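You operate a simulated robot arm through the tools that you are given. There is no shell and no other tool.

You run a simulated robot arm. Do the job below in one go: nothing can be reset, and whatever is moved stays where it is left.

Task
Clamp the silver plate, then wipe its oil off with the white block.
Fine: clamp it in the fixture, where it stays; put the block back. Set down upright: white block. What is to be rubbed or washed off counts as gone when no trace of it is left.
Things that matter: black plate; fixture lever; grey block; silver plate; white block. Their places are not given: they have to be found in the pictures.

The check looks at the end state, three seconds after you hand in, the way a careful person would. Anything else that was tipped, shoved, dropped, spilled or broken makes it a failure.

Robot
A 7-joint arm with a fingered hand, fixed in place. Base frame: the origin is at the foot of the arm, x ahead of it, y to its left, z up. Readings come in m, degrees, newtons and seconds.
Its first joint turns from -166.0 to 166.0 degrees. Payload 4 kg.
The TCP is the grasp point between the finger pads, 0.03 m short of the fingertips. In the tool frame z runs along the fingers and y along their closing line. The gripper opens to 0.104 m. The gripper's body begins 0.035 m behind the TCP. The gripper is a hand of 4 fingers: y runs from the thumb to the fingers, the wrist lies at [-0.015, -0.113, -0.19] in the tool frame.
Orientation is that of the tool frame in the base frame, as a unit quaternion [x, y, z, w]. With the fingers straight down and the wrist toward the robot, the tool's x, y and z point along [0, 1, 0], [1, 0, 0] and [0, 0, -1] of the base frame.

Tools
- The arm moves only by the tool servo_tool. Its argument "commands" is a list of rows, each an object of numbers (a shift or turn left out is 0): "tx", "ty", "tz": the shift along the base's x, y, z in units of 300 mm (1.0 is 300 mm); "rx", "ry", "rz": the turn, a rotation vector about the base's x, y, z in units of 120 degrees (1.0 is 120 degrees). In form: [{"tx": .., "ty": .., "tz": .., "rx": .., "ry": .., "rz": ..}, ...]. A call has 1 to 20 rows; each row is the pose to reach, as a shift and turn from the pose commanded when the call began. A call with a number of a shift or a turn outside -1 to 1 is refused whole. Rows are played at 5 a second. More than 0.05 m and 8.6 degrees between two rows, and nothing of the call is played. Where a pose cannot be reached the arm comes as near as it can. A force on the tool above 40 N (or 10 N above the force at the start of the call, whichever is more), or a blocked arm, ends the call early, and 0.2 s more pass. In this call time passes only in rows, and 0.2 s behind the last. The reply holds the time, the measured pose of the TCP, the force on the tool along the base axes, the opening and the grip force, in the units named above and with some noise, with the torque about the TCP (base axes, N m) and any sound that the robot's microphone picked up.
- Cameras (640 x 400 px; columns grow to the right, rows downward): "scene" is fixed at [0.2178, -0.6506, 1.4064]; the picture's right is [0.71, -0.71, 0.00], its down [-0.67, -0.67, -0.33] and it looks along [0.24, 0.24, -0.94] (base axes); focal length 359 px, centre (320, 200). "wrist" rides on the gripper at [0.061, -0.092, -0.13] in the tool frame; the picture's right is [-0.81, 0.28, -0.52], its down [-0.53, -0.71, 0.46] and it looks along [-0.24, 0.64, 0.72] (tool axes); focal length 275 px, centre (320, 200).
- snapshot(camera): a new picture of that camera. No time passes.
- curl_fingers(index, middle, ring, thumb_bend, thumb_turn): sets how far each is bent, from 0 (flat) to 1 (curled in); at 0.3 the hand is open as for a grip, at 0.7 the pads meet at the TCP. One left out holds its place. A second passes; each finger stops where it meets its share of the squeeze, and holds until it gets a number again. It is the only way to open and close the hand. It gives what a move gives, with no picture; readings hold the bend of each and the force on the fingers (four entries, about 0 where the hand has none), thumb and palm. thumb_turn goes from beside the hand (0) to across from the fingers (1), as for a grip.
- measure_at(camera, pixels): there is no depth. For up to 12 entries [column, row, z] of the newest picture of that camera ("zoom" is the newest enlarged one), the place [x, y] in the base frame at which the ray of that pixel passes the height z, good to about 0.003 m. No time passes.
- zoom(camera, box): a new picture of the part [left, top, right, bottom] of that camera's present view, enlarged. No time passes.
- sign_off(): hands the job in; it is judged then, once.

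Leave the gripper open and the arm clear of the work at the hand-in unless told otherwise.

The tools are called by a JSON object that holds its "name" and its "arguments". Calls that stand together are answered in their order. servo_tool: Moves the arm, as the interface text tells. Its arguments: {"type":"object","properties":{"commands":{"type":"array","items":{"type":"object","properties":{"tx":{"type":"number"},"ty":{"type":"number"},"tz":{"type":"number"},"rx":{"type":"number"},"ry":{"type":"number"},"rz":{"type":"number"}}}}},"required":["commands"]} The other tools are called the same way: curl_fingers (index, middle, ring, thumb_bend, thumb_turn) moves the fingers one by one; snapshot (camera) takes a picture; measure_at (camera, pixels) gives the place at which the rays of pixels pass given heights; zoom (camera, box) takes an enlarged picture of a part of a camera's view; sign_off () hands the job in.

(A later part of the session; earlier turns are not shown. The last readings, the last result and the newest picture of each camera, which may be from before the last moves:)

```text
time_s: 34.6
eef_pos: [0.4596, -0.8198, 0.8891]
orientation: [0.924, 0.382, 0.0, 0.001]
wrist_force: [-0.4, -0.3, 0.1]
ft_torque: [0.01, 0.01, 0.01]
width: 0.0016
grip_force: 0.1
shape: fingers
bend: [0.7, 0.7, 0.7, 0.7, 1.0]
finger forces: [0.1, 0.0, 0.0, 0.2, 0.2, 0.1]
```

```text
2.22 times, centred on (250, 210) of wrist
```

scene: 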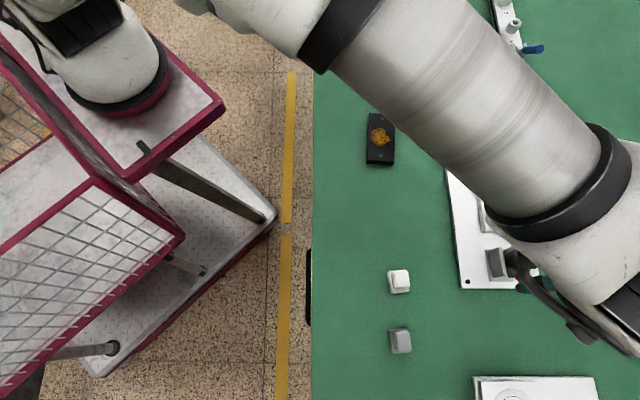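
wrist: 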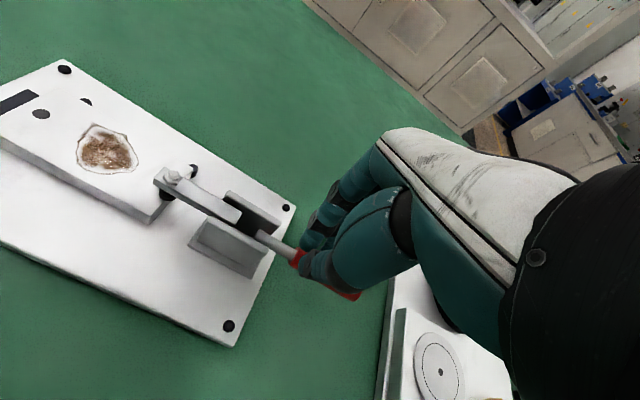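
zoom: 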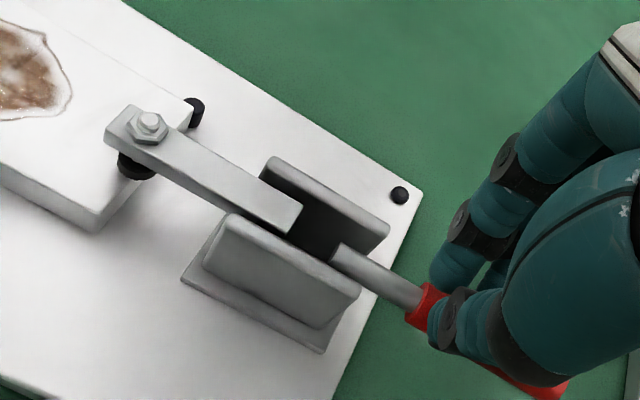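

The arm is nearly horizontal and its black tip is coming down on the plate's end. I continue in 2 mm steps, watching force and sound.

{"name": "servo_tool", "arguments": {"commands": [{"tz": -0.007}, {"tz": -0.014}, {"tz": -0.021}]}}

{"name": "zoom", "arguments": {"camera": "wrist", "box": [120, 110, 340, 290]}}

```text
time_s: 35.4
eef_pos: [0.4587, -0.82, 0.8848]
orientation: [0.924, 0.383, 0.0, 0.0]
wrist_force: [0.0, 0.4, -0.9]
ft_torque: [0.02, 0.03, -0.01]
width: 0.0015
grip_force: 0.0
shape: fingers
bend: [0.7, 0.7, 0.7, 0.7, 1.0]
finger forces: [0.0, 0.1, 0.1, 0.1, 0.0, 0.0]
```

```text
2.22 times, centred on (230, 200) of wrist
```

zoom: 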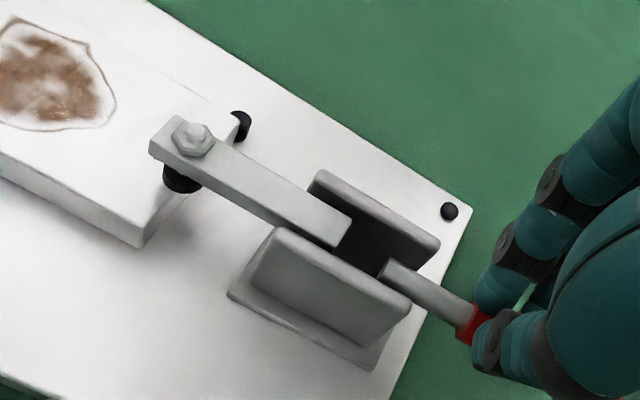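

The tip looks close to the plate's end edge, so I need to be sure it lands on the plate. I'll zoom in on the tip.

{"name": "zoom", "arguments": {"camera": "wrist", "box": [130, 140, 210, 220]}}

{"name": "snapshot", "arguments": {"camera": "scene"}}

```text
5.00 times, centred on (170, 180) of wrist
```

zoom: 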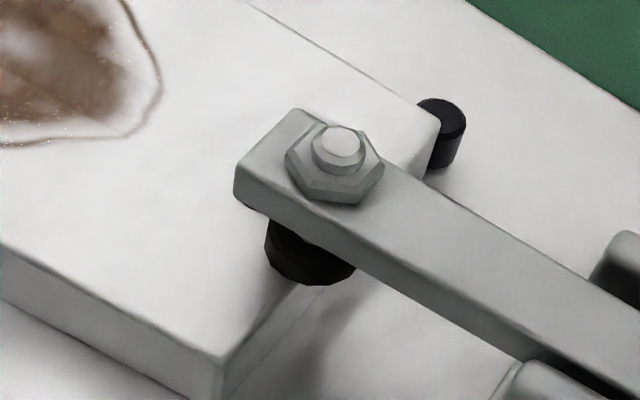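

```text
taken
```

scene: 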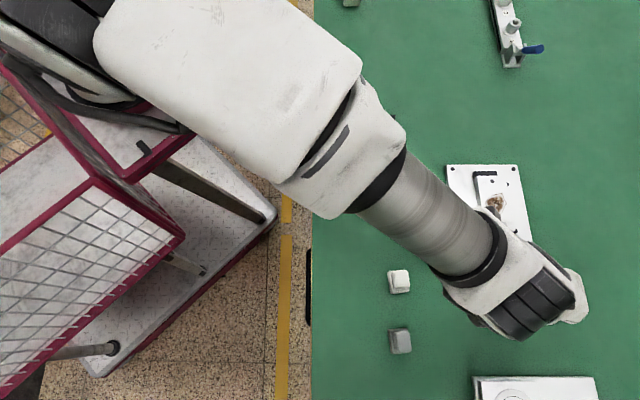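

The clamp tip's axis is vertical now, so the arm is horizontal, and the pad lands on the plate's near end, overlapping its edge. The plate is nested where the stop and pins put it, so I continue to press gently and watch force and sound.

{"name": "servo_tool", "arguments": {"commands": [{"tz": -0.005}, {"tz": -0.01}]}}

{"name": "zoom", "arguments": {"camera": "wrist", "box": [120, 130, 220, 220]}}

```text
time_s: 36.0
eef_pos: [0.4584, -0.8196, 0.8806]
orientation: [0.924, 0.383, 0.0, 0.0]
wrist_force: [-0.1, -0.2, 0.0]
ft_torque: [-0.03, 0.0, 0.0]
width: 0.0015
grip_force: 0.1
shape: fingers
bend: [0.7, 0.7, 0.7, 0.7, 1.0]
finger forces: [0.0, 0.0, 0.0, 0.0, 0.0, 0.1]
```

```text
4.44 times, centred on (170, 175) of wrist
```

zoom: 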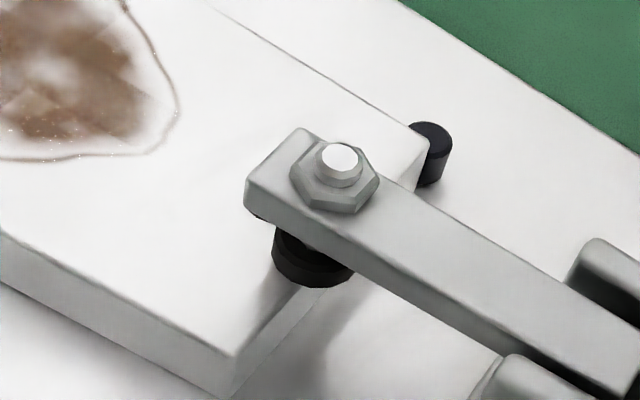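

{"name": "snapshot", "arguments": {"camera": "wrist"}}

{"name": "zoom", "arguments": {"camera": "wrist", "box": [200, 190, 400, 340]}}

```text
taken
```

wrist: 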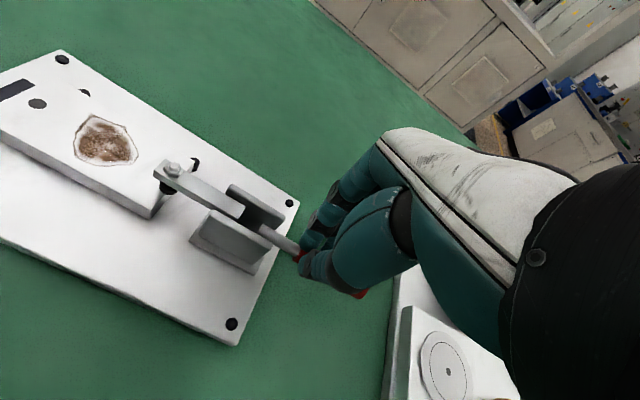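

```text
2.67 times, centred on (300, 265) of wrist
```

zoom: 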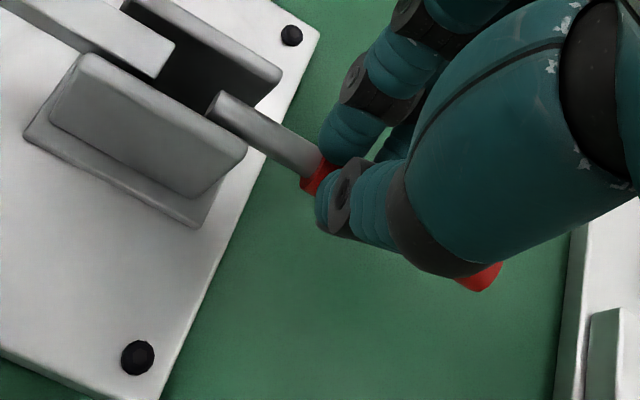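

The handle is nearly horizontal now (end near u = -0.31, z ≈ 0.84). I continue 2 mm at a time to find the end of its travel.

{"name": "servo_tool", "arguments": {"commands": [{"tz": -0.004}, {"tz": -0.008}]}}

{"name": "servo_tool", "arguments": {"commands": [{"tz": -0.004}, {"tz": -0.008}]}}

{"name": "zoom", "arguments": {"camera": "wrist", "box": [120, 130, 220, 220]}}

```text
time_s: 36.6
eef_pos: [0.4596, -0.8212, 0.88]
orientation: [0.924, 0.382, -0.001, 0.001]
wrist_force: [1.2, 0.0, 8.8]
ft_torque: [-0.04, -0.14, 0.0]
width: 0.001
grip_force: 4.3
shape: fingers
bend: [0.7, 0.7, 0.7, 0.7, 1.0]
finger forces: [6.6, 2.1, 0.0, 0.0, 0.0, 0.1]
```

```text
time_s: 37.2
eef_pos: [0.46, -0.8207, 0.8781]
orientation: [0.924, 0.382, 0.0, 0.002]
wrist_force: [5.3, -3.0, 28.7]
ft_torque: [-0.14, -0.41, -0.03]
width: 0.0001
grip_force: 13.9
shape: fingers
bend: [0.71, 0.71, 0.7, 0.7, 1.0]
finger forces: [26.1, 2.7, 0.1, 0.1, 0.0, 0.0]
```

```text
4.44 times, centred on (170, 175) of wrist
```

zoom: 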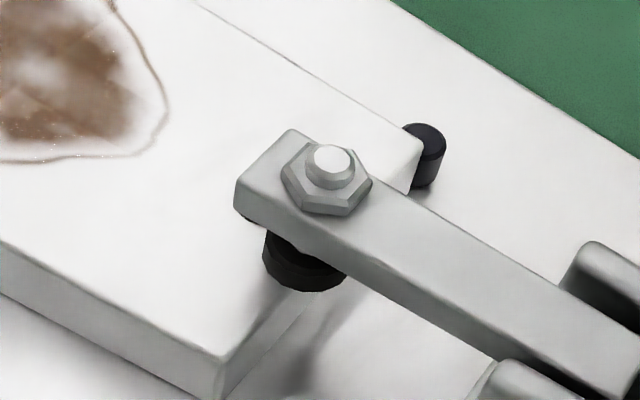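

The resistance is now firm: 29 N, mostly on the index finger, with no sound reported. I back off a few millimetres to see whether the lever stays down.

{"name": "servo_tool", "arguments": {"commands": [{"tz": 0.01}, {"tz": 0.03}, {"tz": 0.06}, {"tz": 0.1}]}}

{"name": "snapshot", "arguments": {"camera": "wrist"}}

{"name": "zoom", "arguments": {"camera": "wrist", "box": [140, 140, 360, 310]}}

```text
time_s: 38.2
eef_pos: [0.4582, -0.8206, 0.9065]
orientation: [0.924, 0.383, -0.001, -0.001]
wrist_force: [0.7, -0.6, -0.2]
ft_torque: [-0.01, -0.01, -0.01]
width: 0.0017
grip_force: 0.1
shape: fingers
bend: [0.7, 0.7, 0.7, 0.7, 1.0]
finger forces: [0.0, 0.0, 0.0, 0.0, 0.0, 0.0]
```

```text
taken
```

wrist: 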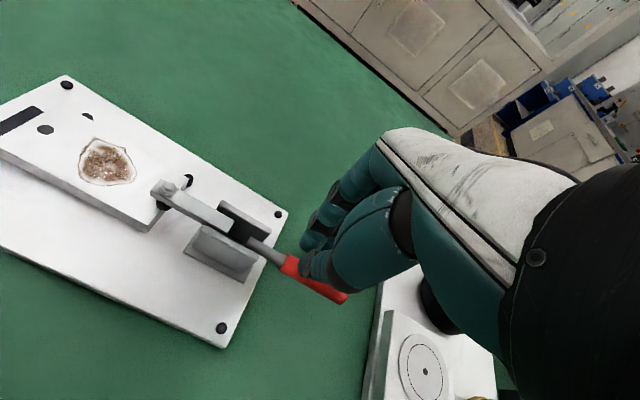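

```text
2.35 times, centred on (250, 225) of wrist
```

zoom: 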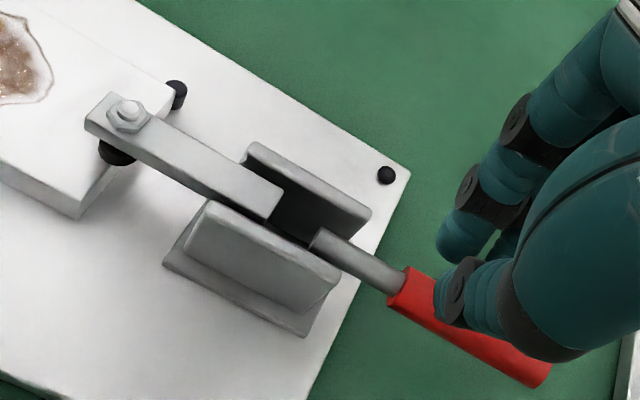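

The handle stays down at or slightly below horizontal, and the arm stays flat with its pad on the plate. To be sure it is fully locked, I'll press once more nearer the handle's end, where leverage is better.

{"name": "servo_tool", "arguments": {"commands": [{"tx": -0.034, "ty": -0.034}, {"tx": -0.068, "ty": -0.068}, {"tx": -0.068, "ty": -0.068, "tz": -0.04}, {"tx": -0.068, "ty": -0.068, "tz": -0.08}]}}

{"name": "servo_tool", "arguments": {"commands": [{"tz": -0.005}, {"tz": -0.01}, {"tz": -0.015}, {"tz": -0.02}]}}

{"name": "zoom", "arguments": {"camera": "wrist", "box": [80, 100, 360, 310]}}

```text
time_s: 39.2
eef_pos: [0.4382, -0.8411, 0.8815]
orientation: [0.924, 0.382, -0.001, 0.0]
wrist_force: [1.0, -0.3, 0.3]
ft_torque: [-0.03, 0.0, 0.02]
width: 0.0016
grip_force: 0.0
shape: fingers
bend: [0.7, 0.7, 0.7, 0.7, 1.0]
finger forces: [0.1, 0.0, 0.0, 0.1, 0.1, 0.1]
```

```text
time_s: 40.2
eef_pos: [0.4397, -0.8418, 0.8791]
orientation: [0.924, 0.382, -0.002, 0.003]
wrist_force: [2.9, -5.0, 25.7]
ft_torque: [-0.16, -0.39, -0.1]
width: 0.0006
grip_force: 12.5
shape: fingers
bend: [0.7, 0.7, 0.7, 0.7, 1.0]
finger forces: [21.8, 3.3, 0.0, 0.0, 0.1, 0.0]
```

```text
1.90 times, centred on (220, 205) of wrist
```

zoom: 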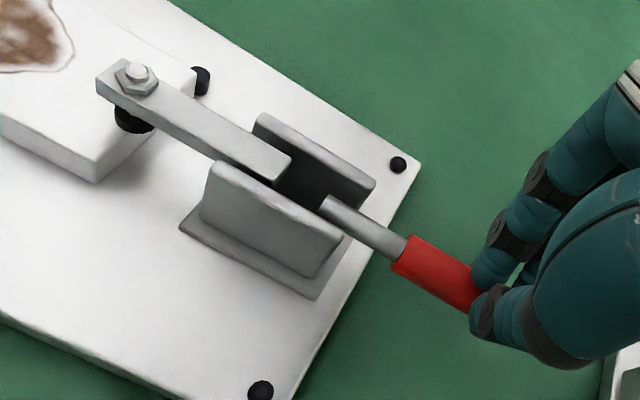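

{"name": "servo_tool", "arguments": {"commands": [{"tz": -0.002}, {"tz": -0.004}]}}

{"name": "servo_tool", "arguments": {"commands": [{"tz": 0.02}, {"tz": 0.06}, {"tz": 0.12}, {"tz": 0.2}, {"tz": 0.3}]}}

{"name": "snapshot", "arguments": {"camera": "wrist"}}

{"name": "zoom", "arguments": {"camera": "wrist", "box": [40, 120, 300, 310]}}

```text
time_s: 40.8
eef_pos: [0.4394, -0.8428, 0.8793]
orientation: [0.924, 0.383, -0.001, 0.004]
wrist_force: [1.2, -0.4, 6.1]
ft_torque: [-0.04, -0.07, -0.02]
width: 0.0021
grip_force: 2.7
shape: fingers
bend: [0.7, 0.71, 0.7, 0.7, 1.0]
finger forces: [1.4, 4.4, 0.1, 0.1, 0.0, 0.0]
stopped in row 2: the force on the tool passed its limit at 42 N (the readings are from after the stop); the commanded pose is now the measured one
```

```text
time_s: 42.0
eef_pos: [0.4373, -0.8418, 0.9678]
orientation: [0.924, 0.382, 0.0, 0.003]
wrist_force: [-0.5, -0.1, -0.1]
ft_torque: [0.01, 0.0, -0.03]
width: 0.0014
grip_force: 0.0
shape: fingers
bend: [0.7, 0.7, 0.7, 0.7, 1.0]
finger forces: [0.0, 0.0, 0.0, 0.0, 0.0, 0.0]
```

```text
taken
```

wrist: 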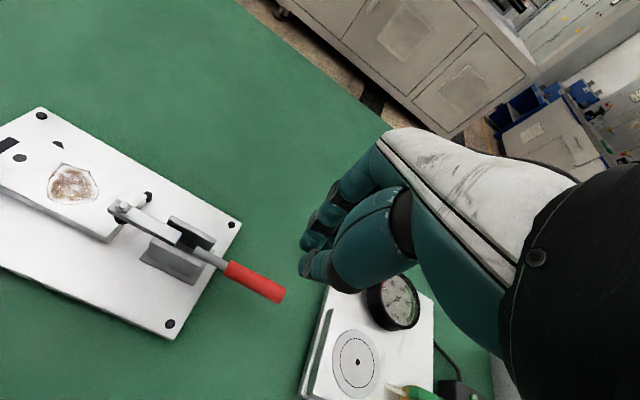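

```text
2.11 times, centred on (170, 215) of wrist
```

zoom: 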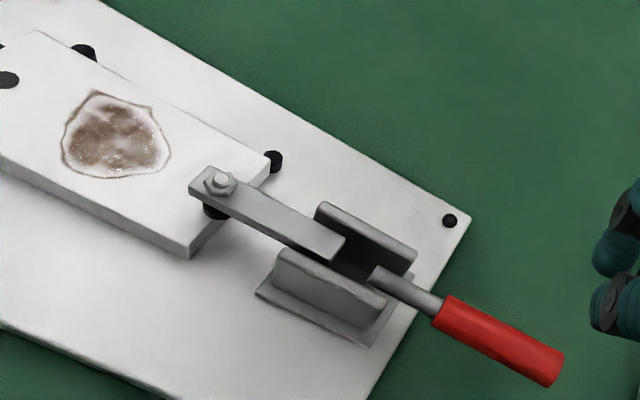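

The lever is fully down (42 N stop), stays there when released, and the arm holds the plate. I rise, open the hand and move above the white block, turning to match its orientation of about 51°.

{"name": "curl_fingers", "arguments": {"index": 0.3, "middle": 0.3, "ring": 0.1, "thumb_bend": 0.3}}

{"name": "servo_tool", "arguments": {"commands": [{"tx": -0.03, "ty": 0.08, "tz": 0.03, "rz": 0.01}, {"tx": -0.07, "ty": 0.18, "tz": 0.03, "rz": 0.02}, {"tx": -0.12, "ty": 0.3, "tz": 0.0, "rz": 0.03}, {"tx": -0.17, "ty": 0.41, "tz": -0.03, "rz": 0.04}, {"tx": -0.21, "ty": 0.49, "tz": -0.06, "rz": 0.05}, {"tx": -0.235, "ty": 0.524, "tz": -0.09, "rz": 0.05}]}}

{"name": "snapshot", "arguments": {"camera": "scene"}}

{"name": "snapshot", "arguments": {"camera": "wrist"}}

{"name": "zoom", "arguments": {"camera": "scene", "box": [450, 150, 570, 300]}}

```text
time_s: 43.0
eef_pos: [0.4376, -0.8421, 0.9689]
orientation: [0.925, 0.381, -0.001, 0.003]
wrist_force: [1.1, -0.2, -0.2]
ft_torque: [-0.02, -0.02, 0.01]
width: 0.1028
grip_force: 0.1
shape: fingers
bend: [0.3, 0.3, 0.1, 0.3, 0.98]
finger forces: [0.0, 0.0, 0.0, 0.0, 0.0, 0.1]
```

```text
time_s: 44.4
eef_pos: [0.3694, -0.6839, 0.9412]
orientation: [0.903, 0.43, 0.0, 0.003]
wrist_force: [-0.6, -0.9, -1.3]
ft_torque: [0.0, 0.02, 0.0]
width: 0.1028
grip_force: 0.0
shape: fingers
bend: [0.3, 0.3, 0.1, 0.3, 0.98]
finger forces: [0.1, 0.0, 0.1, 0.0, 0.0, 0.1]
```

```text
taken
```

scene: 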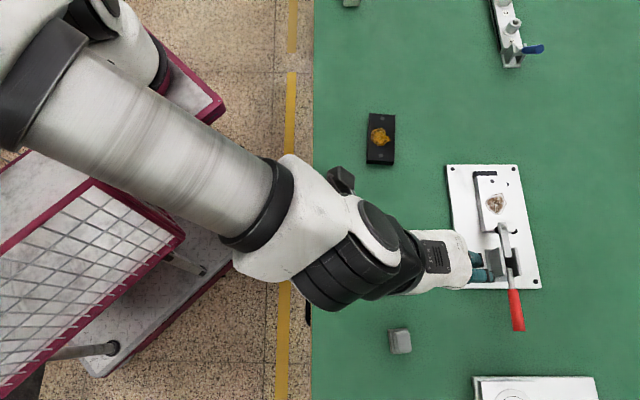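

```text
taken
```

wrist: 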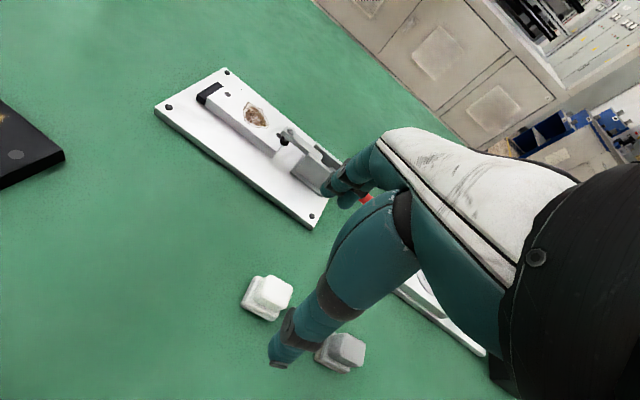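

```text
2.67 times, centred on (510, 225) of scene
```

zoom: 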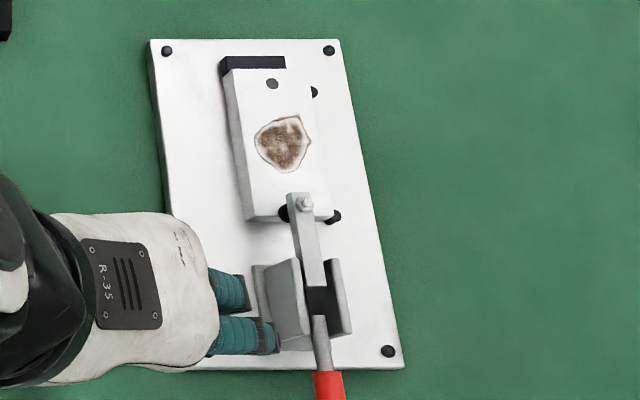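

The scene view confirms the clamp is closed with its pad on the plate's near end. The hand is above the white block; I zoom in to refine the block's position.

{"name": "zoom", "arguments": {"camera": "wrist", "box": [225, 260, 315, 340]}}

{"name": "zoom", "arguments": {"camera": "wrist", "box": [180, 70, 360, 220]}}

```text
5.00 times, centred on (270, 300) of wrist
```

zoom: 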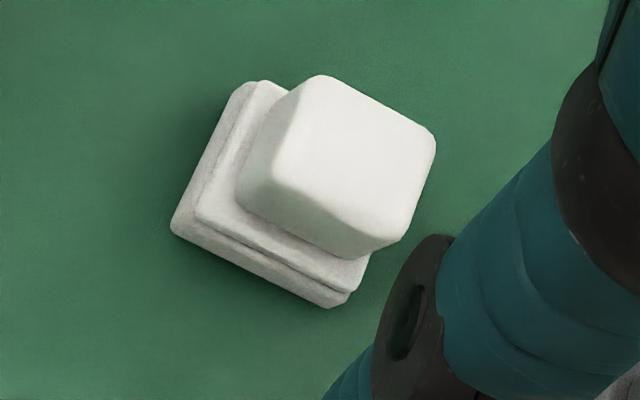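

```text
2.67 times, centred on (270, 145) of wrist
```

zoom: 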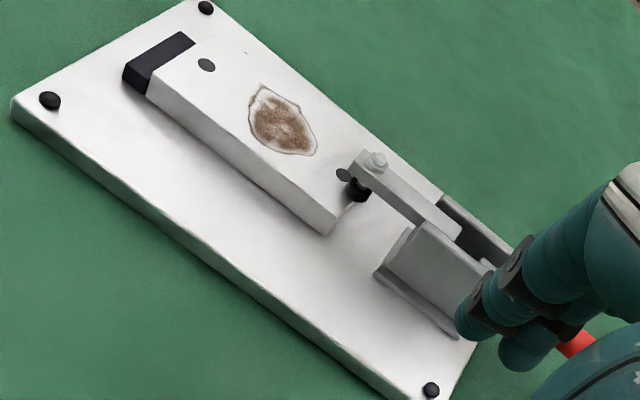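

The block sits in the tool frame at about (-0.012, -0.002), aligned with the hand, its knob top at z ≈ 0.831 and flange at z ≈ 0.81. That puts the block's home centre at (0.3606, -0.692), to remember for the return. I shift 4 mm and descend so the fingertips flank the knob.

{"name": "servo_tool", "arguments": {"commands": [{"tx": -0.0083, "ty": -0.0103, "tz": -0.08}, {"tx": -0.0083, "ty": -0.0103, "tz": -0.18}, {"tx": -0.0083, "ty": -0.0103, "tz": -0.26}, {"tx": -0.0083, "ty": -0.0103, "tz": -0.312}]}}

{"name": "curl_fingers", "arguments": {"thumb_bend": 0.6}}

{"name": "zoom", "arguments": {"camera": "wrist", "box": [220, 170, 400, 330]}}

```text
time_s: 45.4
eef_pos: [0.3648, -0.6882, 0.8477]
orientation: [0.903, 0.429, -0.001, 0.003]
wrist_force: [0.1, 1.1, 0.0]
ft_torque: [-0.01, 0.02, 0.0]
width: 0.103
grip_force: 0.0
shape: fingers
bend: [0.3, 0.3, 0.1, 0.3, 0.98]
finger forces: [0.0, 0.0, 0.1, 0.1, 0.1, 0.0]
```

```text
time_s: 46.4
eef_pos: [0.3655, -0.6869, 0.8481]
orientation: [0.903, 0.43, -0.001, 0.002]
wrist_force: [0.0, -1.1, 0.8]
ft_torque: [0.01, 0.03, 0.0]
width: 0.0648
grip_force: 0.1
shape: fingers
bend: [0.3, 0.3, 0.1, 0.6, 1.0]
finger forces: [0.0, 0.0, 0.0, 0.0, 0.0, 0.0]
```

```text
2.50 times, centred on (310, 250) of wrist
```

zoom: 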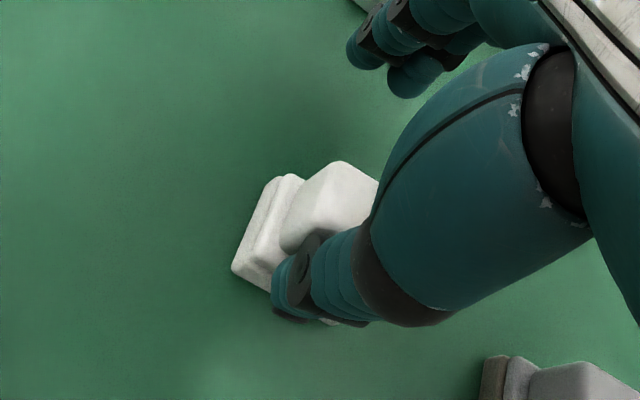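

The thumb is close to the knob without touching it. Now I bring index and middle in, then squeeze with the thumb; the ring finger stays out of the way.

{"name": "curl_fingers", "arguments": {"index": 0.6, "middle": 0.6}}

{"name": "curl_fingers", "arguments": {"index": 0.7, "middle": 0.7, "thumb_bend": 0.7}}

{"name": "zoom", "arguments": {"camera": "wrist", "box": [220, 170, 400, 330]}}

{"name": "zoom", "arguments": {"camera": "scene", "box": [370, 250, 470, 330]}}

```text
time_s: 47.4
eef_pos: [0.3642, -0.6879, 0.849]
orientation: [0.903, 0.43, 0.0, 0.003]
wrist_force: [0.5, 1.0, 0.1]
ft_torque: [0.0, 0.03, -0.01]
width: 0.0267
grip_force: 0.0
shape: fingers
bend: [0.6, 0.6, 0.1, 0.6, 1.0]
finger forces: [0.0, 0.1, 0.0, 0.0, 0.1, 0.0]
```

```text
time_s: 48.4
eef_pos: [0.365, -0.688, 0.8492]
orientation: [0.903, 0.43, -0.001, 0.004]
wrist_force: [0.0, 0.6, 0.4]
ft_torque: [-0.02, 0.0, 0.02]
width: 0.0183
grip_force: 7.1
shape: fingers
bend: [0.64, 0.66, 0.1, 0.62, 1.0]
finger forces: [3.5, 3.8, 0.1, 0.0, 7.2, 0.0]
```

```text
2.50 times, centred on (310, 250) of wrist
```

zoom: 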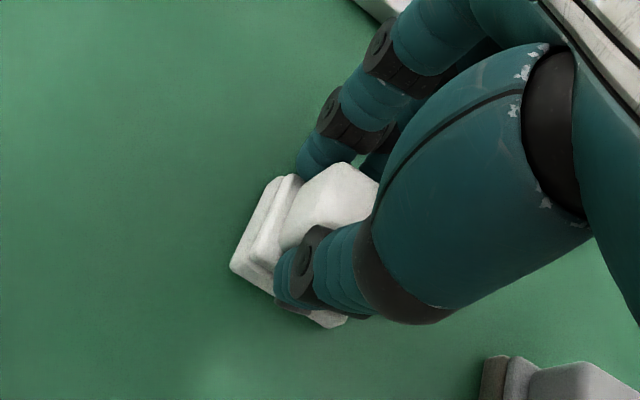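

```text
5.00 times, centred on (420, 290) of scene
```

zoom: 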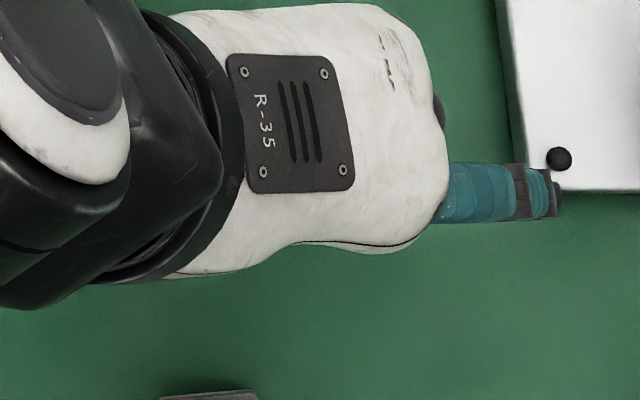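

The grip is on the knob but only 7 N. I ask for a bit more bend to get a firmer hold before lifting.

{"name": "curl_fingers", "arguments": {"index": 0.8, "middle": 0.8, "thumb_bend": 0.75}}

{"name": "snapshot", "arguments": {"camera": "wrist"}}

{"name": "zoom", "arguments": {"camera": "wrist", "box": [220, 170, 400, 330]}}

```text
time_s: 49.4
eef_pos: [0.365, -0.6889, 0.8482]
orientation: [0.903, 0.429, 0.0, 0.003]
wrist_force: [0.3, -0.4, 0.4]
ft_torque: [-0.03, 0.01, -0.04]
width: 0.0174
grip_force: 16.3
shape: fingers
bend: [0.72, 0.66, 0.1, 0.62, 1.0]
finger forces: [7.4, 8.6, 0.1, 0.0, 15.6, 0.0]
```

```text
taken
```

wrist: 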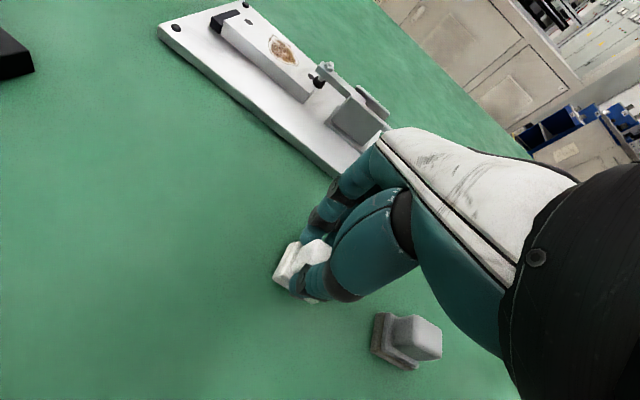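

```text
2.50 times, centred on (310, 250) of wrist
```

zoom: 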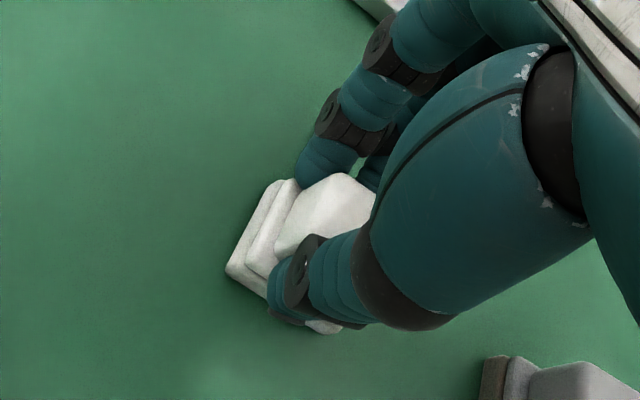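

Grip is 16 N now; the block turned only a few degrees. I lift it straight up and check how it sits in the hand.

{"name": "servo_tool", "arguments": {"commands": [{"tz": 0.03}, {"tz": 0.1}, {"tz": 0.2}, {"tz": 0.3}]}}

{"name": "snapshot", "arguments": {"camera": "wrist"}}

{"name": "zoom", "arguments": {"camera": "wrist", "box": [240, 190, 380, 320]}}

{"name": "zoom", "arguments": {"camera": "scene", "box": [370, 230, 500, 320]}}

```text
time_s: 50.4
eef_pos: [0.365, -0.6893, 0.9394]
orientation: [0.903, 0.43, -0.001, 0.003]
wrist_force: [-0.5, 0.1, -1.1]
ft_torque: [0.0, -0.01, -0.02]
width: 0.0175
grip_force: 15.5
shape: fingers
bend: [0.72, 0.66, 0.1, 0.62, 1.0]
finger forces: [7.8, 7.9, 0.0, 0.0, 15.7, 0.0]
```

```text
taken
```

wrist: 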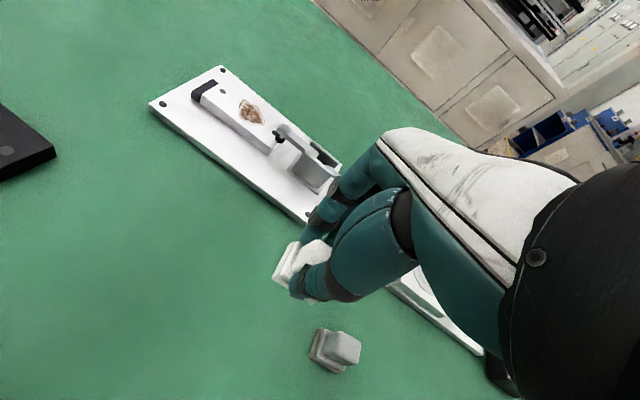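

```text
3.08 times, centred on (310, 255) of wrist
```

zoom: 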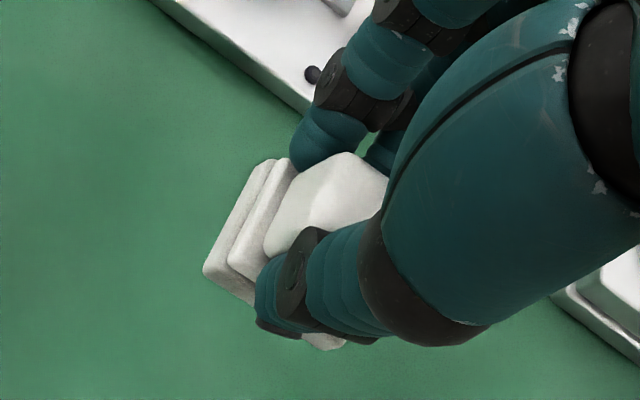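

```text
4.44 times, centred on (435, 275) of scene
```

zoom: 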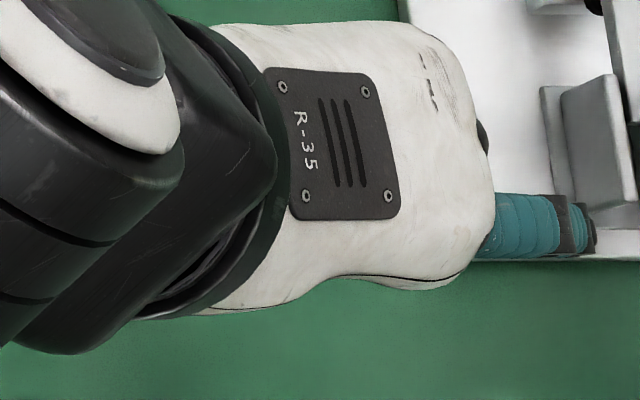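

The block is held firmly and level. I now measure the oil's extent and the clamp tip on the clamped plate (z ≈ 0.827) in the scene view to plan the strokes.

{"name": "zoom", "arguments": {"camera": "scene", "box": [465, 160, 545, 260]}}

{"name": "measure_at", "arguments": {"camera": "scene", "pixels": [[485.25, 202.5, 0.827], [507, 203.6, 0.827], [501.75, 193.1, 0.827], [496.1, 214.9, 0.827]]}}

```text
4.00 times, centred on (505, 210) of scene
```

zoom: 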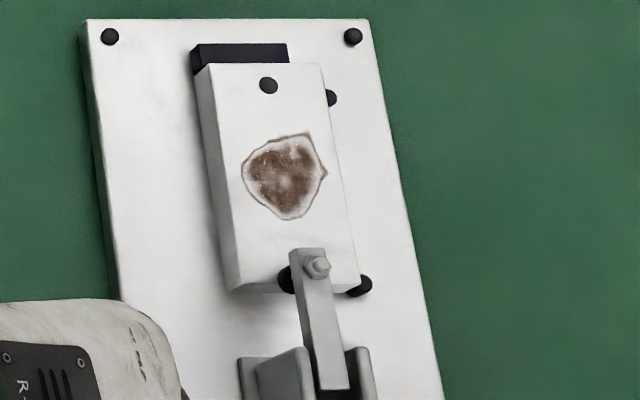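

```text
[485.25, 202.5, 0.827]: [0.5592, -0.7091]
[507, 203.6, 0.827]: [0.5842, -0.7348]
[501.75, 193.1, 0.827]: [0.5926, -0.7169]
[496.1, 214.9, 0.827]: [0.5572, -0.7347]
```

The oil spans u from -0.126 to -0.088 and v from 0.897 to 0.933. The clamp pad is on the plate and the arm ends at u ≈ -0.146, so the strokes have room. I carry the block over the oil's centre at safe height, turning about 2.4° to align with the plate.

{"name": "servo_tool", "arguments": {"commands": [{"tx": 0.05, "tz": 0.06, "rz": -0.004}, {"tx": 0.19, "ty": -0.02, "tz": 0.06, "rz": -0.008}, {"tx": 0.33, "ty": -0.04, "tz": 0.06, "rz": -0.012}, {"tx": 0.47, "ty": -0.065, "tz": 0.06, "rz": -0.016}, {"tx": 0.6, "ty": -0.085, "tz": 0.06, "rz": -0.02}, {"tx": 0.705, "ty": -0.098, "tz": 0.05, "rz": -0.02}]}}

{"name": "servo_tool", "arguments": {"commands": [{"tz": -0.06}, {"tz": -0.13}, {"tz": -0.2}]}}

{"name": "snapshot", "arguments": {"camera": "wrist"}}

{"name": "zoom", "arguments": {"camera": "wrist", "box": [200, 170, 440, 360]}}

{"name": "zoom", "arguments": {"camera": "scene", "box": [450, 150, 570, 280]}}

```text
time_s: 51.8
eef_pos: [0.5771, -0.7184, 0.9545]
orientation: [0.912, 0.41, -0.001, 0.003]
wrist_force: [0.0, 0.1, 0.9]
ft_torque: [0.02, -0.02, 0.0]
width: 0.0174
grip_force: 15.3
shape: fingers
bend: [0.72, 0.66, 0.1, 0.62, 1.0]
finger forces: [7.6, 7.8, 0.0, 0.1, 15.6, 0.0]
```

```text
time_s: 52.6
eef_pos: [0.5767, -0.7168, 0.8934]
orientation: [0.911, 0.411, 0.001, 0.002]
wrist_force: [0.6, -0.2, -0.5]
ft_torque: [0.01, 0.01, 0.03]
width: 0.0176
grip_force: 15.9
shape: fingers
bend: [0.72, 0.66, 0.1, 0.62, 1.0]
finger forces: [7.8, 7.8, 0.0, 0.0, 15.4, 0.0]
```

```text
taken
```

wrist: 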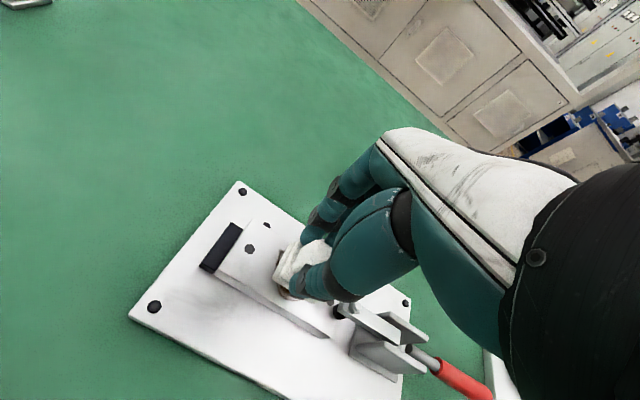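

```text
2.11 times, centred on (320, 265) of wrist
```

zoom: 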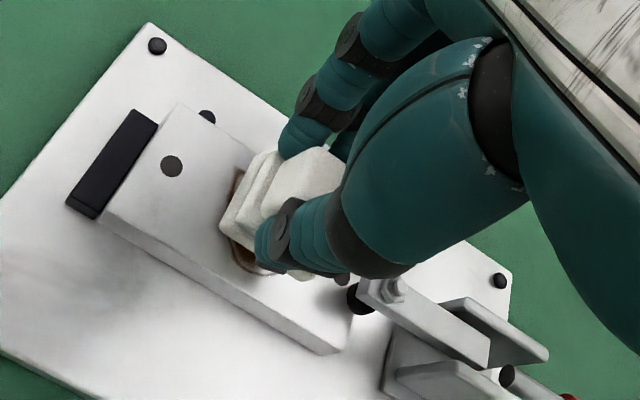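

```text
3.08 times, centred on (510, 215) of scene
```

zoom: 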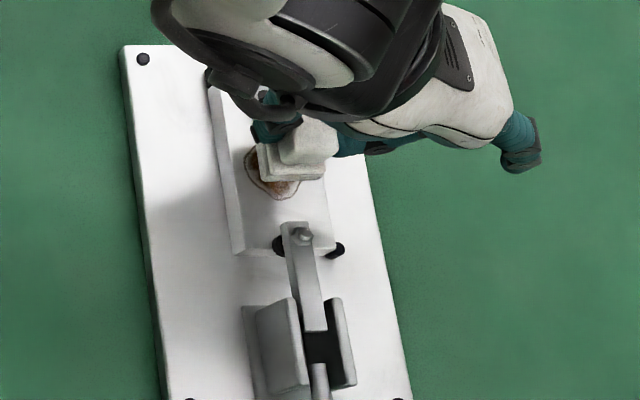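

The block hangs right over the oil, aligned with the plate. I lower until it touches, watching the vertical force.

{"name": "servo_tool", "arguments": {"commands": [{"tz": -0.02}, {"tz": -0.04}, {"tz": -0.05}]}}

{"name": "servo_tool", "arguments": {"commands": [{"tz": -0.0035}, {"tz": -0.007}]}}

```text
time_s: 53.4
eef_pos: [0.5776, -0.7186, 0.8772]
orientation: [0.912, 0.411, 0.0, 0.003]
wrist_force: [-0.2, -0.2, -0.1]
ft_torque: [0.01, 0.02, 0.04]
width: 0.0174
grip_force: 15.2
shape: fingers
bend: [0.72, 0.66, 0.1, 0.62, 1.0]
finger forces: [7.8, 7.7, 0.0, 0.1, 15.5, 0.0]
```

```text
time_s: 54.0
eef_pos: [0.578, -0.7168, 0.8762]
orientation: [0.912, 0.411, 0.0, 0.004]
wrist_force: [1.6, 0.5, 2.1]
ft_torque: [0.01, 0.02, -0.01]
width: 0.0177
grip_force: 15.8
shape: fingers
bend: [0.72, 0.66, 0.1, 0.62, 1.0]
finger forces: [7.6, 8.7, 0.0, 0.1, 15.5, 0.1]
```

First contact (2 N). I add slightly more pressure, then try short strokes.

{"name": "servo_tool", "arguments": {"commands": [{"tz": -0.0025}]}}

```text
time_s: 54.4
eef_pos: [0.5771, -0.7179, 0.8754]
orientation: [0.912, 0.411, 0.001, 0.004]
wrist_force: [0.7, -0.7, 3.6]
ft_torque: [0.02, 0.07, -0.01]
width: 0.0174
grip_force: 15.9
shape: fingers
bend: [0.72, 0.66, 0.1, 0.62, 1.0]
finger forces: [7.6, 9.2, 0.0, 0.1, 15.6, 0.0]
```

Contact force is 3.6 N. I do a first careful stroke across the plate (7 mm to each side) with a touch more pressure.

{"name": "servo_tool", "arguments": {"commands": [{"tz": -0.0015}, {"tx": -0.00825, "ty": 0.00825, "tz": -0.0015}, {"tx": -0.0165, "ty": 0.0165, "tz": -0.0015}, {"tx": -0.0071, "ty": 0.0071, "tz": -0.0015}, {"tx": 0.0024, "ty": -0.0024, "tz": -0.0015}, {"tx": 0.0118, "ty": -0.0118, "tz": -0.0015}, {"tx": 0.0165, "ty": -0.0165, "tz": -0.0015}]}}

{"name": "zoom", "arguments": {"camera": "wrist", "box": [200, 170, 440, 360]}}

{"name": "zoom", "arguments": {"camera": "scene", "box": [465, 160, 545, 260]}}

```text
time_s: 56.0
eef_pos: [0.581, -0.7224, 0.875]
orientation: [0.912, 0.411, -0.001, 0.003]
wrist_force: [-2.2, 1.9, 3.9]
ft_torque: [0.15, 0.12, -0.03]
width: 0.0173
grip_force: 15.8
shape: fingers
bend: [0.72, 0.67, 0.1, 0.63, 1.0]
finger forces: [7.4, 6.7, 0.1, 0.1, 16.9, 0.1]
```

```text
2.11 times, centred on (320, 265) of wrist
```

zoom: 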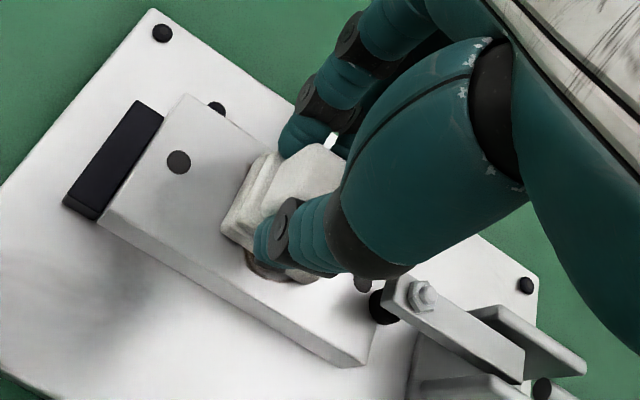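

```text
4.00 times, centred on (505, 210) of scene
```

zoom: 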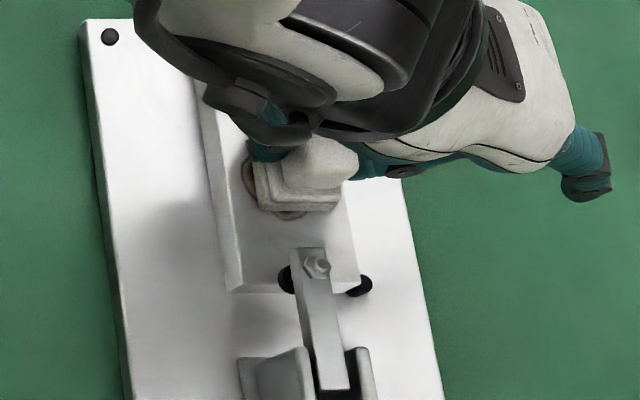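

The stroke went smoothly at about 4 N pressure and 3 N friction, and the plate held still. I now run a fuller raster over the whole oil area.

{"name": "servo_tool", "arguments": {"commands": [{"tx": -0.0071, "ty": -0.0071, "tz": -0.001}, {"tx": -0.0189, "ty": -0.0094, "tz": -0.001}, {"tx": -0.0283, "ty": 0.0, "tz": -0.001}, {"tx": -0.0377, "ty": 0.0094, "tz": -0.001}, {"tx": -0.0471, "ty": 0.0189, "tz": -0.001}, {"tx": -0.0377, "ty": 0.0283, "tz": -0.001}, {"tx": -0.0283, "ty": 0.0377, "tz": -0.001}, {"tx": -0.0189, "ty": 0.0471, "tz": -0.001}, {"tx": -0.0094, "ty": 0.0377, "tz": -0.001}, {"tx": 0.0, "ty": 0.0283, "tz": -0.001}, {"tx": 0.0094, "ty": 0.0189, "tz": -0.001}, {"tx": 0.0141, "ty": 0.0141, "tz": -0.001}, {"tx": 0.0071, "ty": 0.0071, "tz": -0.001}, {"tx": -0.0047, "ty": 0.0047, "tz": -0.001}, {"tx": -0.0141, "ty": 0.0141, "tz": -0.001}, {"tx": -0.0236, "ty": 0.0236, "tz": -0.001}, {"tx": -0.033, "ty": 0.033, "tz": -0.001}, {"tx": -0.0236, "ty": 0.0236, "tz": -0.001}, {"tx": -0.0141, "ty": 0.0141, "tz": -0.001}, {"tx": -0.0165, "ty": 0.0165, "tz": -0.001}]}}

{"name": "snapshot", "arguments": {"camera": "wrist"}}

{"name": "zoom", "arguments": {"camera": "wrist", "box": [200, 170, 440, 360]}}

{"name": "zoom", "arguments": {"camera": "scene", "box": [465, 160, 545, 260]}}

```text
time_s: 60.2
eef_pos: [0.5785, -0.7182, 0.8746]
orientation: [0.912, 0.411, 0.0, 0.003]
wrist_force: [-0.3, 0.3, 5.4]
ft_torque: [0.06, 0.05, -0.01]
width: 0.0175
grip_force: 16.0
shape: fingers
bend: [0.72, 0.71, 0.1, 0.63, 1.0]
finger forces: [8.9, 7.4, 0.0, 0.2, 16.4, 0.0]
```

```text
taken
```

wrist: 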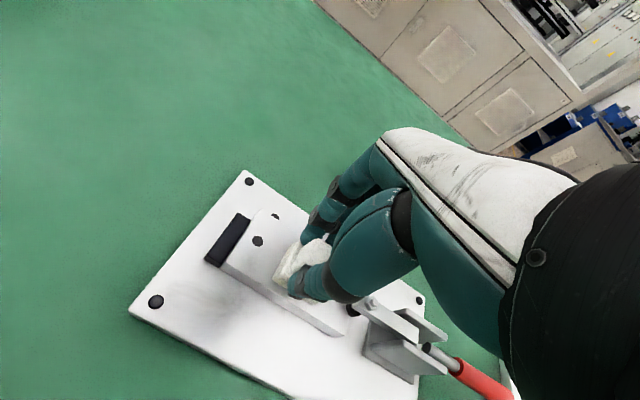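

```text
2.11 times, centred on (320, 265) of wrist
```

zoom: 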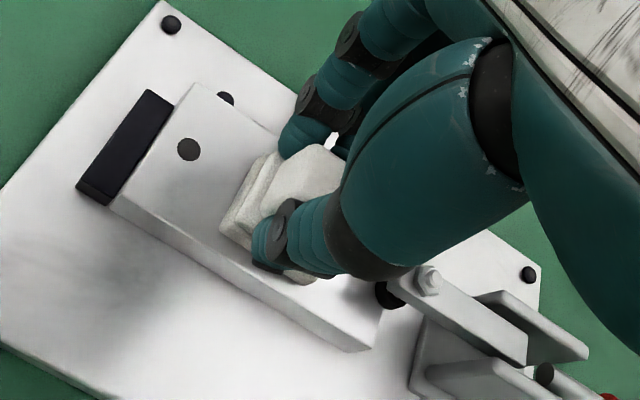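

```text
4.00 times, centred on (505, 210) of scene
```

zoom: 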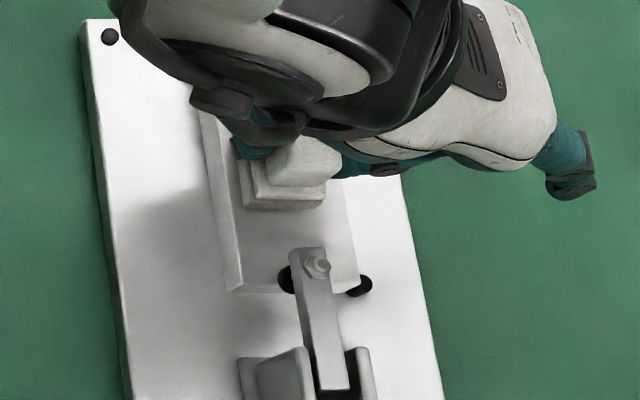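

The visible surface around the block looks clean. I add a second pass with strokes along the plate so the whole oil area is covered, then lift and check.

{"name": "servo_tool", "arguments": {"commands": [{"tx": -0.0094, "ty": 0.0094}, {"tx": -0.0094, "ty": 0.0283}, {"tx": 0.0, "ty": 0.0377}, {"tx": -0.0118, "ty": 0.0259}, {"tx": -0.0236, "ty": 0.0141}, {"tx": -0.0354, "ty": 0.0024}, {"tx": -0.0236, "ty": -0.0094}, {"tx": -0.0118, "ty": 0.0024}, {"tx": 0.0, "ty": 0.0141}, {"tx": 0.0118, "ty": 0.0259}, {"tx": 0.0236, "ty": 0.0141}, {"tx": 0.0118, "ty": 0.0024}, {"tx": 0.0, "ty": -0.0094}, {"tx": -0.0118, "ty": -0.0212}, {"tx": 0.0, "ty": -0.033}, {"tx": 0.0118, "ty": -0.0212}, {"tx": 0.0236, "ty": -0.0094}, {"tx": 0.0354, "ty": 0.0024}, {"tx": 0.0189, "ty": 0.0}, {"tx": 0.0, "ty": 0.0}]}}

{"name": "servo_tool", "arguments": {"commands": [{"tz": 0.03}, {"tz": 0.12}, {"tz": 0.24}, {"tz": 0.3, "tx": -0.08, "ty": 0.08}, {"tz": 0.3, "tx": -0.18, "ty": 0.18}, {"tz": 0.3, "tx": -0.28, "ty": 0.28}]}}

{"name": "snapshot", "arguments": {"camera": "wrist"}}

{"name": "snapshot", "arguments": {"camera": "scene"}}

{"name": "zoom", "arguments": {"camera": "scene", "box": [465, 160, 545, 260]}}

```text
time_s: 64.4
eef_pos: [0.5782, -0.7165, 0.8743]
orientation: [0.912, 0.411, -0.001, 0.003]
wrist_force: [0.4, -0.2, 5.6]
ft_torque: [0.1, 0.0, -0.03]
width: 0.0175
grip_force: 16.6
shape: fingers
bend: [0.72, 0.72, 0.1, 0.63, 1.0]
finger forces: [8.8, 7.1, 0.0, 0.1, 17.4, 0.1]
```

```text
time_s: 65.8
eef_pos: [0.4933, -0.6335, 0.9649]
orientation: [0.912, 0.411, -0.001, 0.003]
wrist_force: [-0.3, 0.4, -0.7]
ft_torque: [0.0, -0.01, 0.0]
width: 0.0176
grip_force: 15.7
shape: fingers
bend: [0.72, 0.71, 0.1, 0.63, 1.0]
finger forces: [8.1, 7.0, 0.1, 0.0, 16.1, 0.0]
```

```text
taken
```

wrist: 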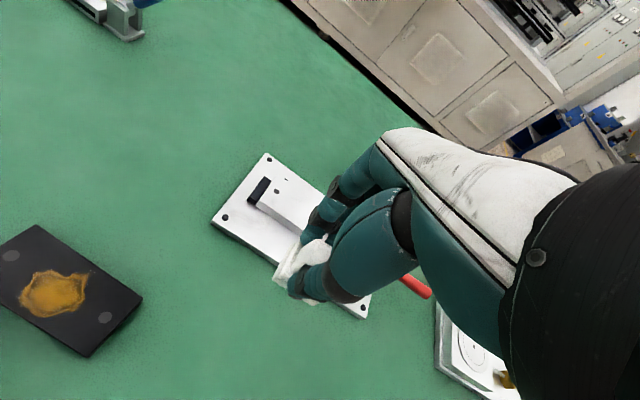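

```text
taken
```

scene: 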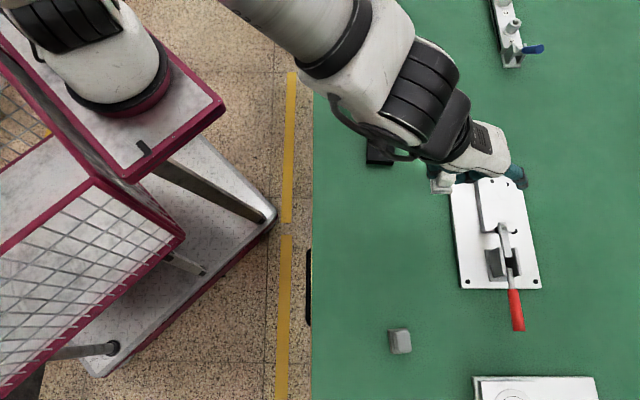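

```text
4.00 times, centred on (505, 210) of scene
```

zoom: 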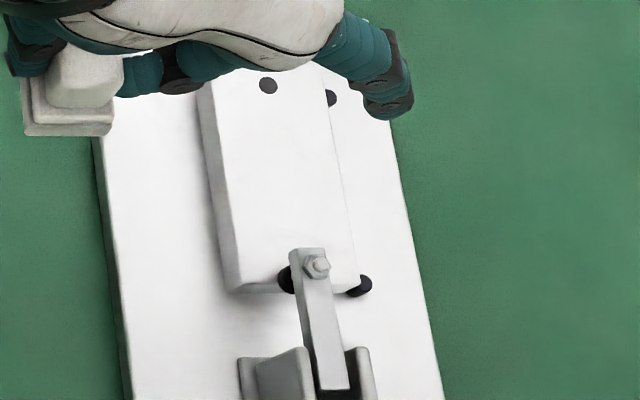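

The plate looks clean. I zoom in closer to be sure no faint trace is left.

{"name": "zoom", "arguments": {"camera": "scene", "box": [478, 178, 522, 228]}}

{"name": "zoom", "arguments": {"camera": "wrist", "box": [230, 160, 330, 250]}}

```text
8.00 times, centred on (500, 203) of scene
```

zoom: 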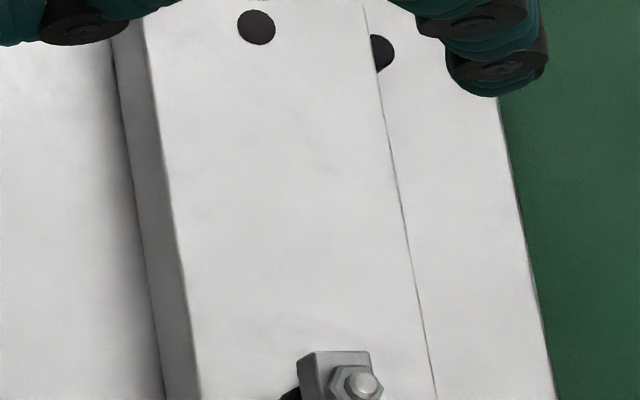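

```text
4.44 times, centred on (280, 205) of wrist
```

zoom: 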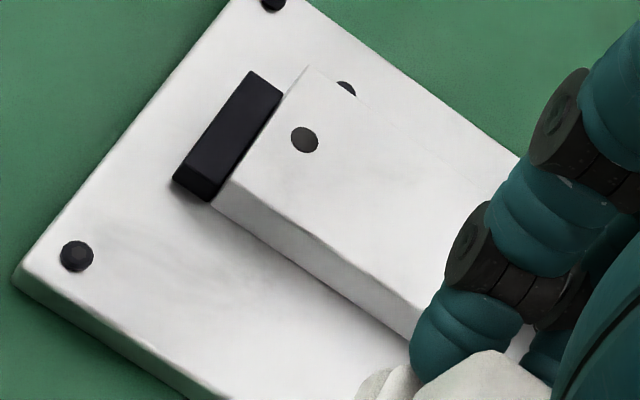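

The plate shows no trace of oil. Now I return the block. I look at how it sits in the hand to place it accurately.

{"name": "zoom", "arguments": {"camera": "wrist", "box": [240, 200, 360, 320]}}

{"name": "zoom", "arguments": {"camera": "scene", "box": [415, 145, 475, 205]}}

```text
3.33 times, centred on (300, 260) of wrist
```

zoom: 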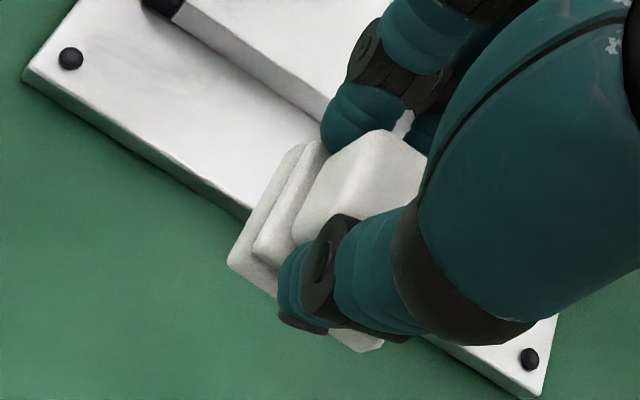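

```text
6.67 times, centred on (445, 175) of scene
```

zoom: 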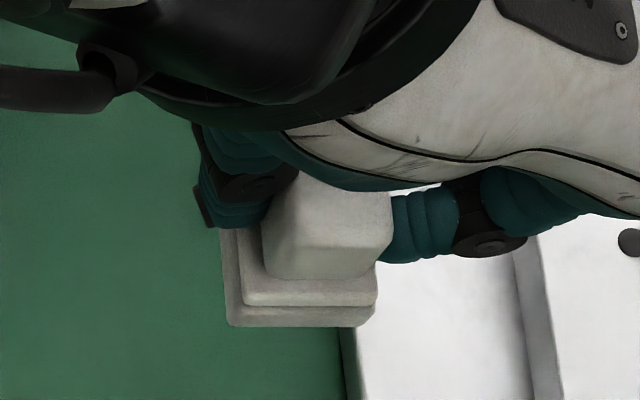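

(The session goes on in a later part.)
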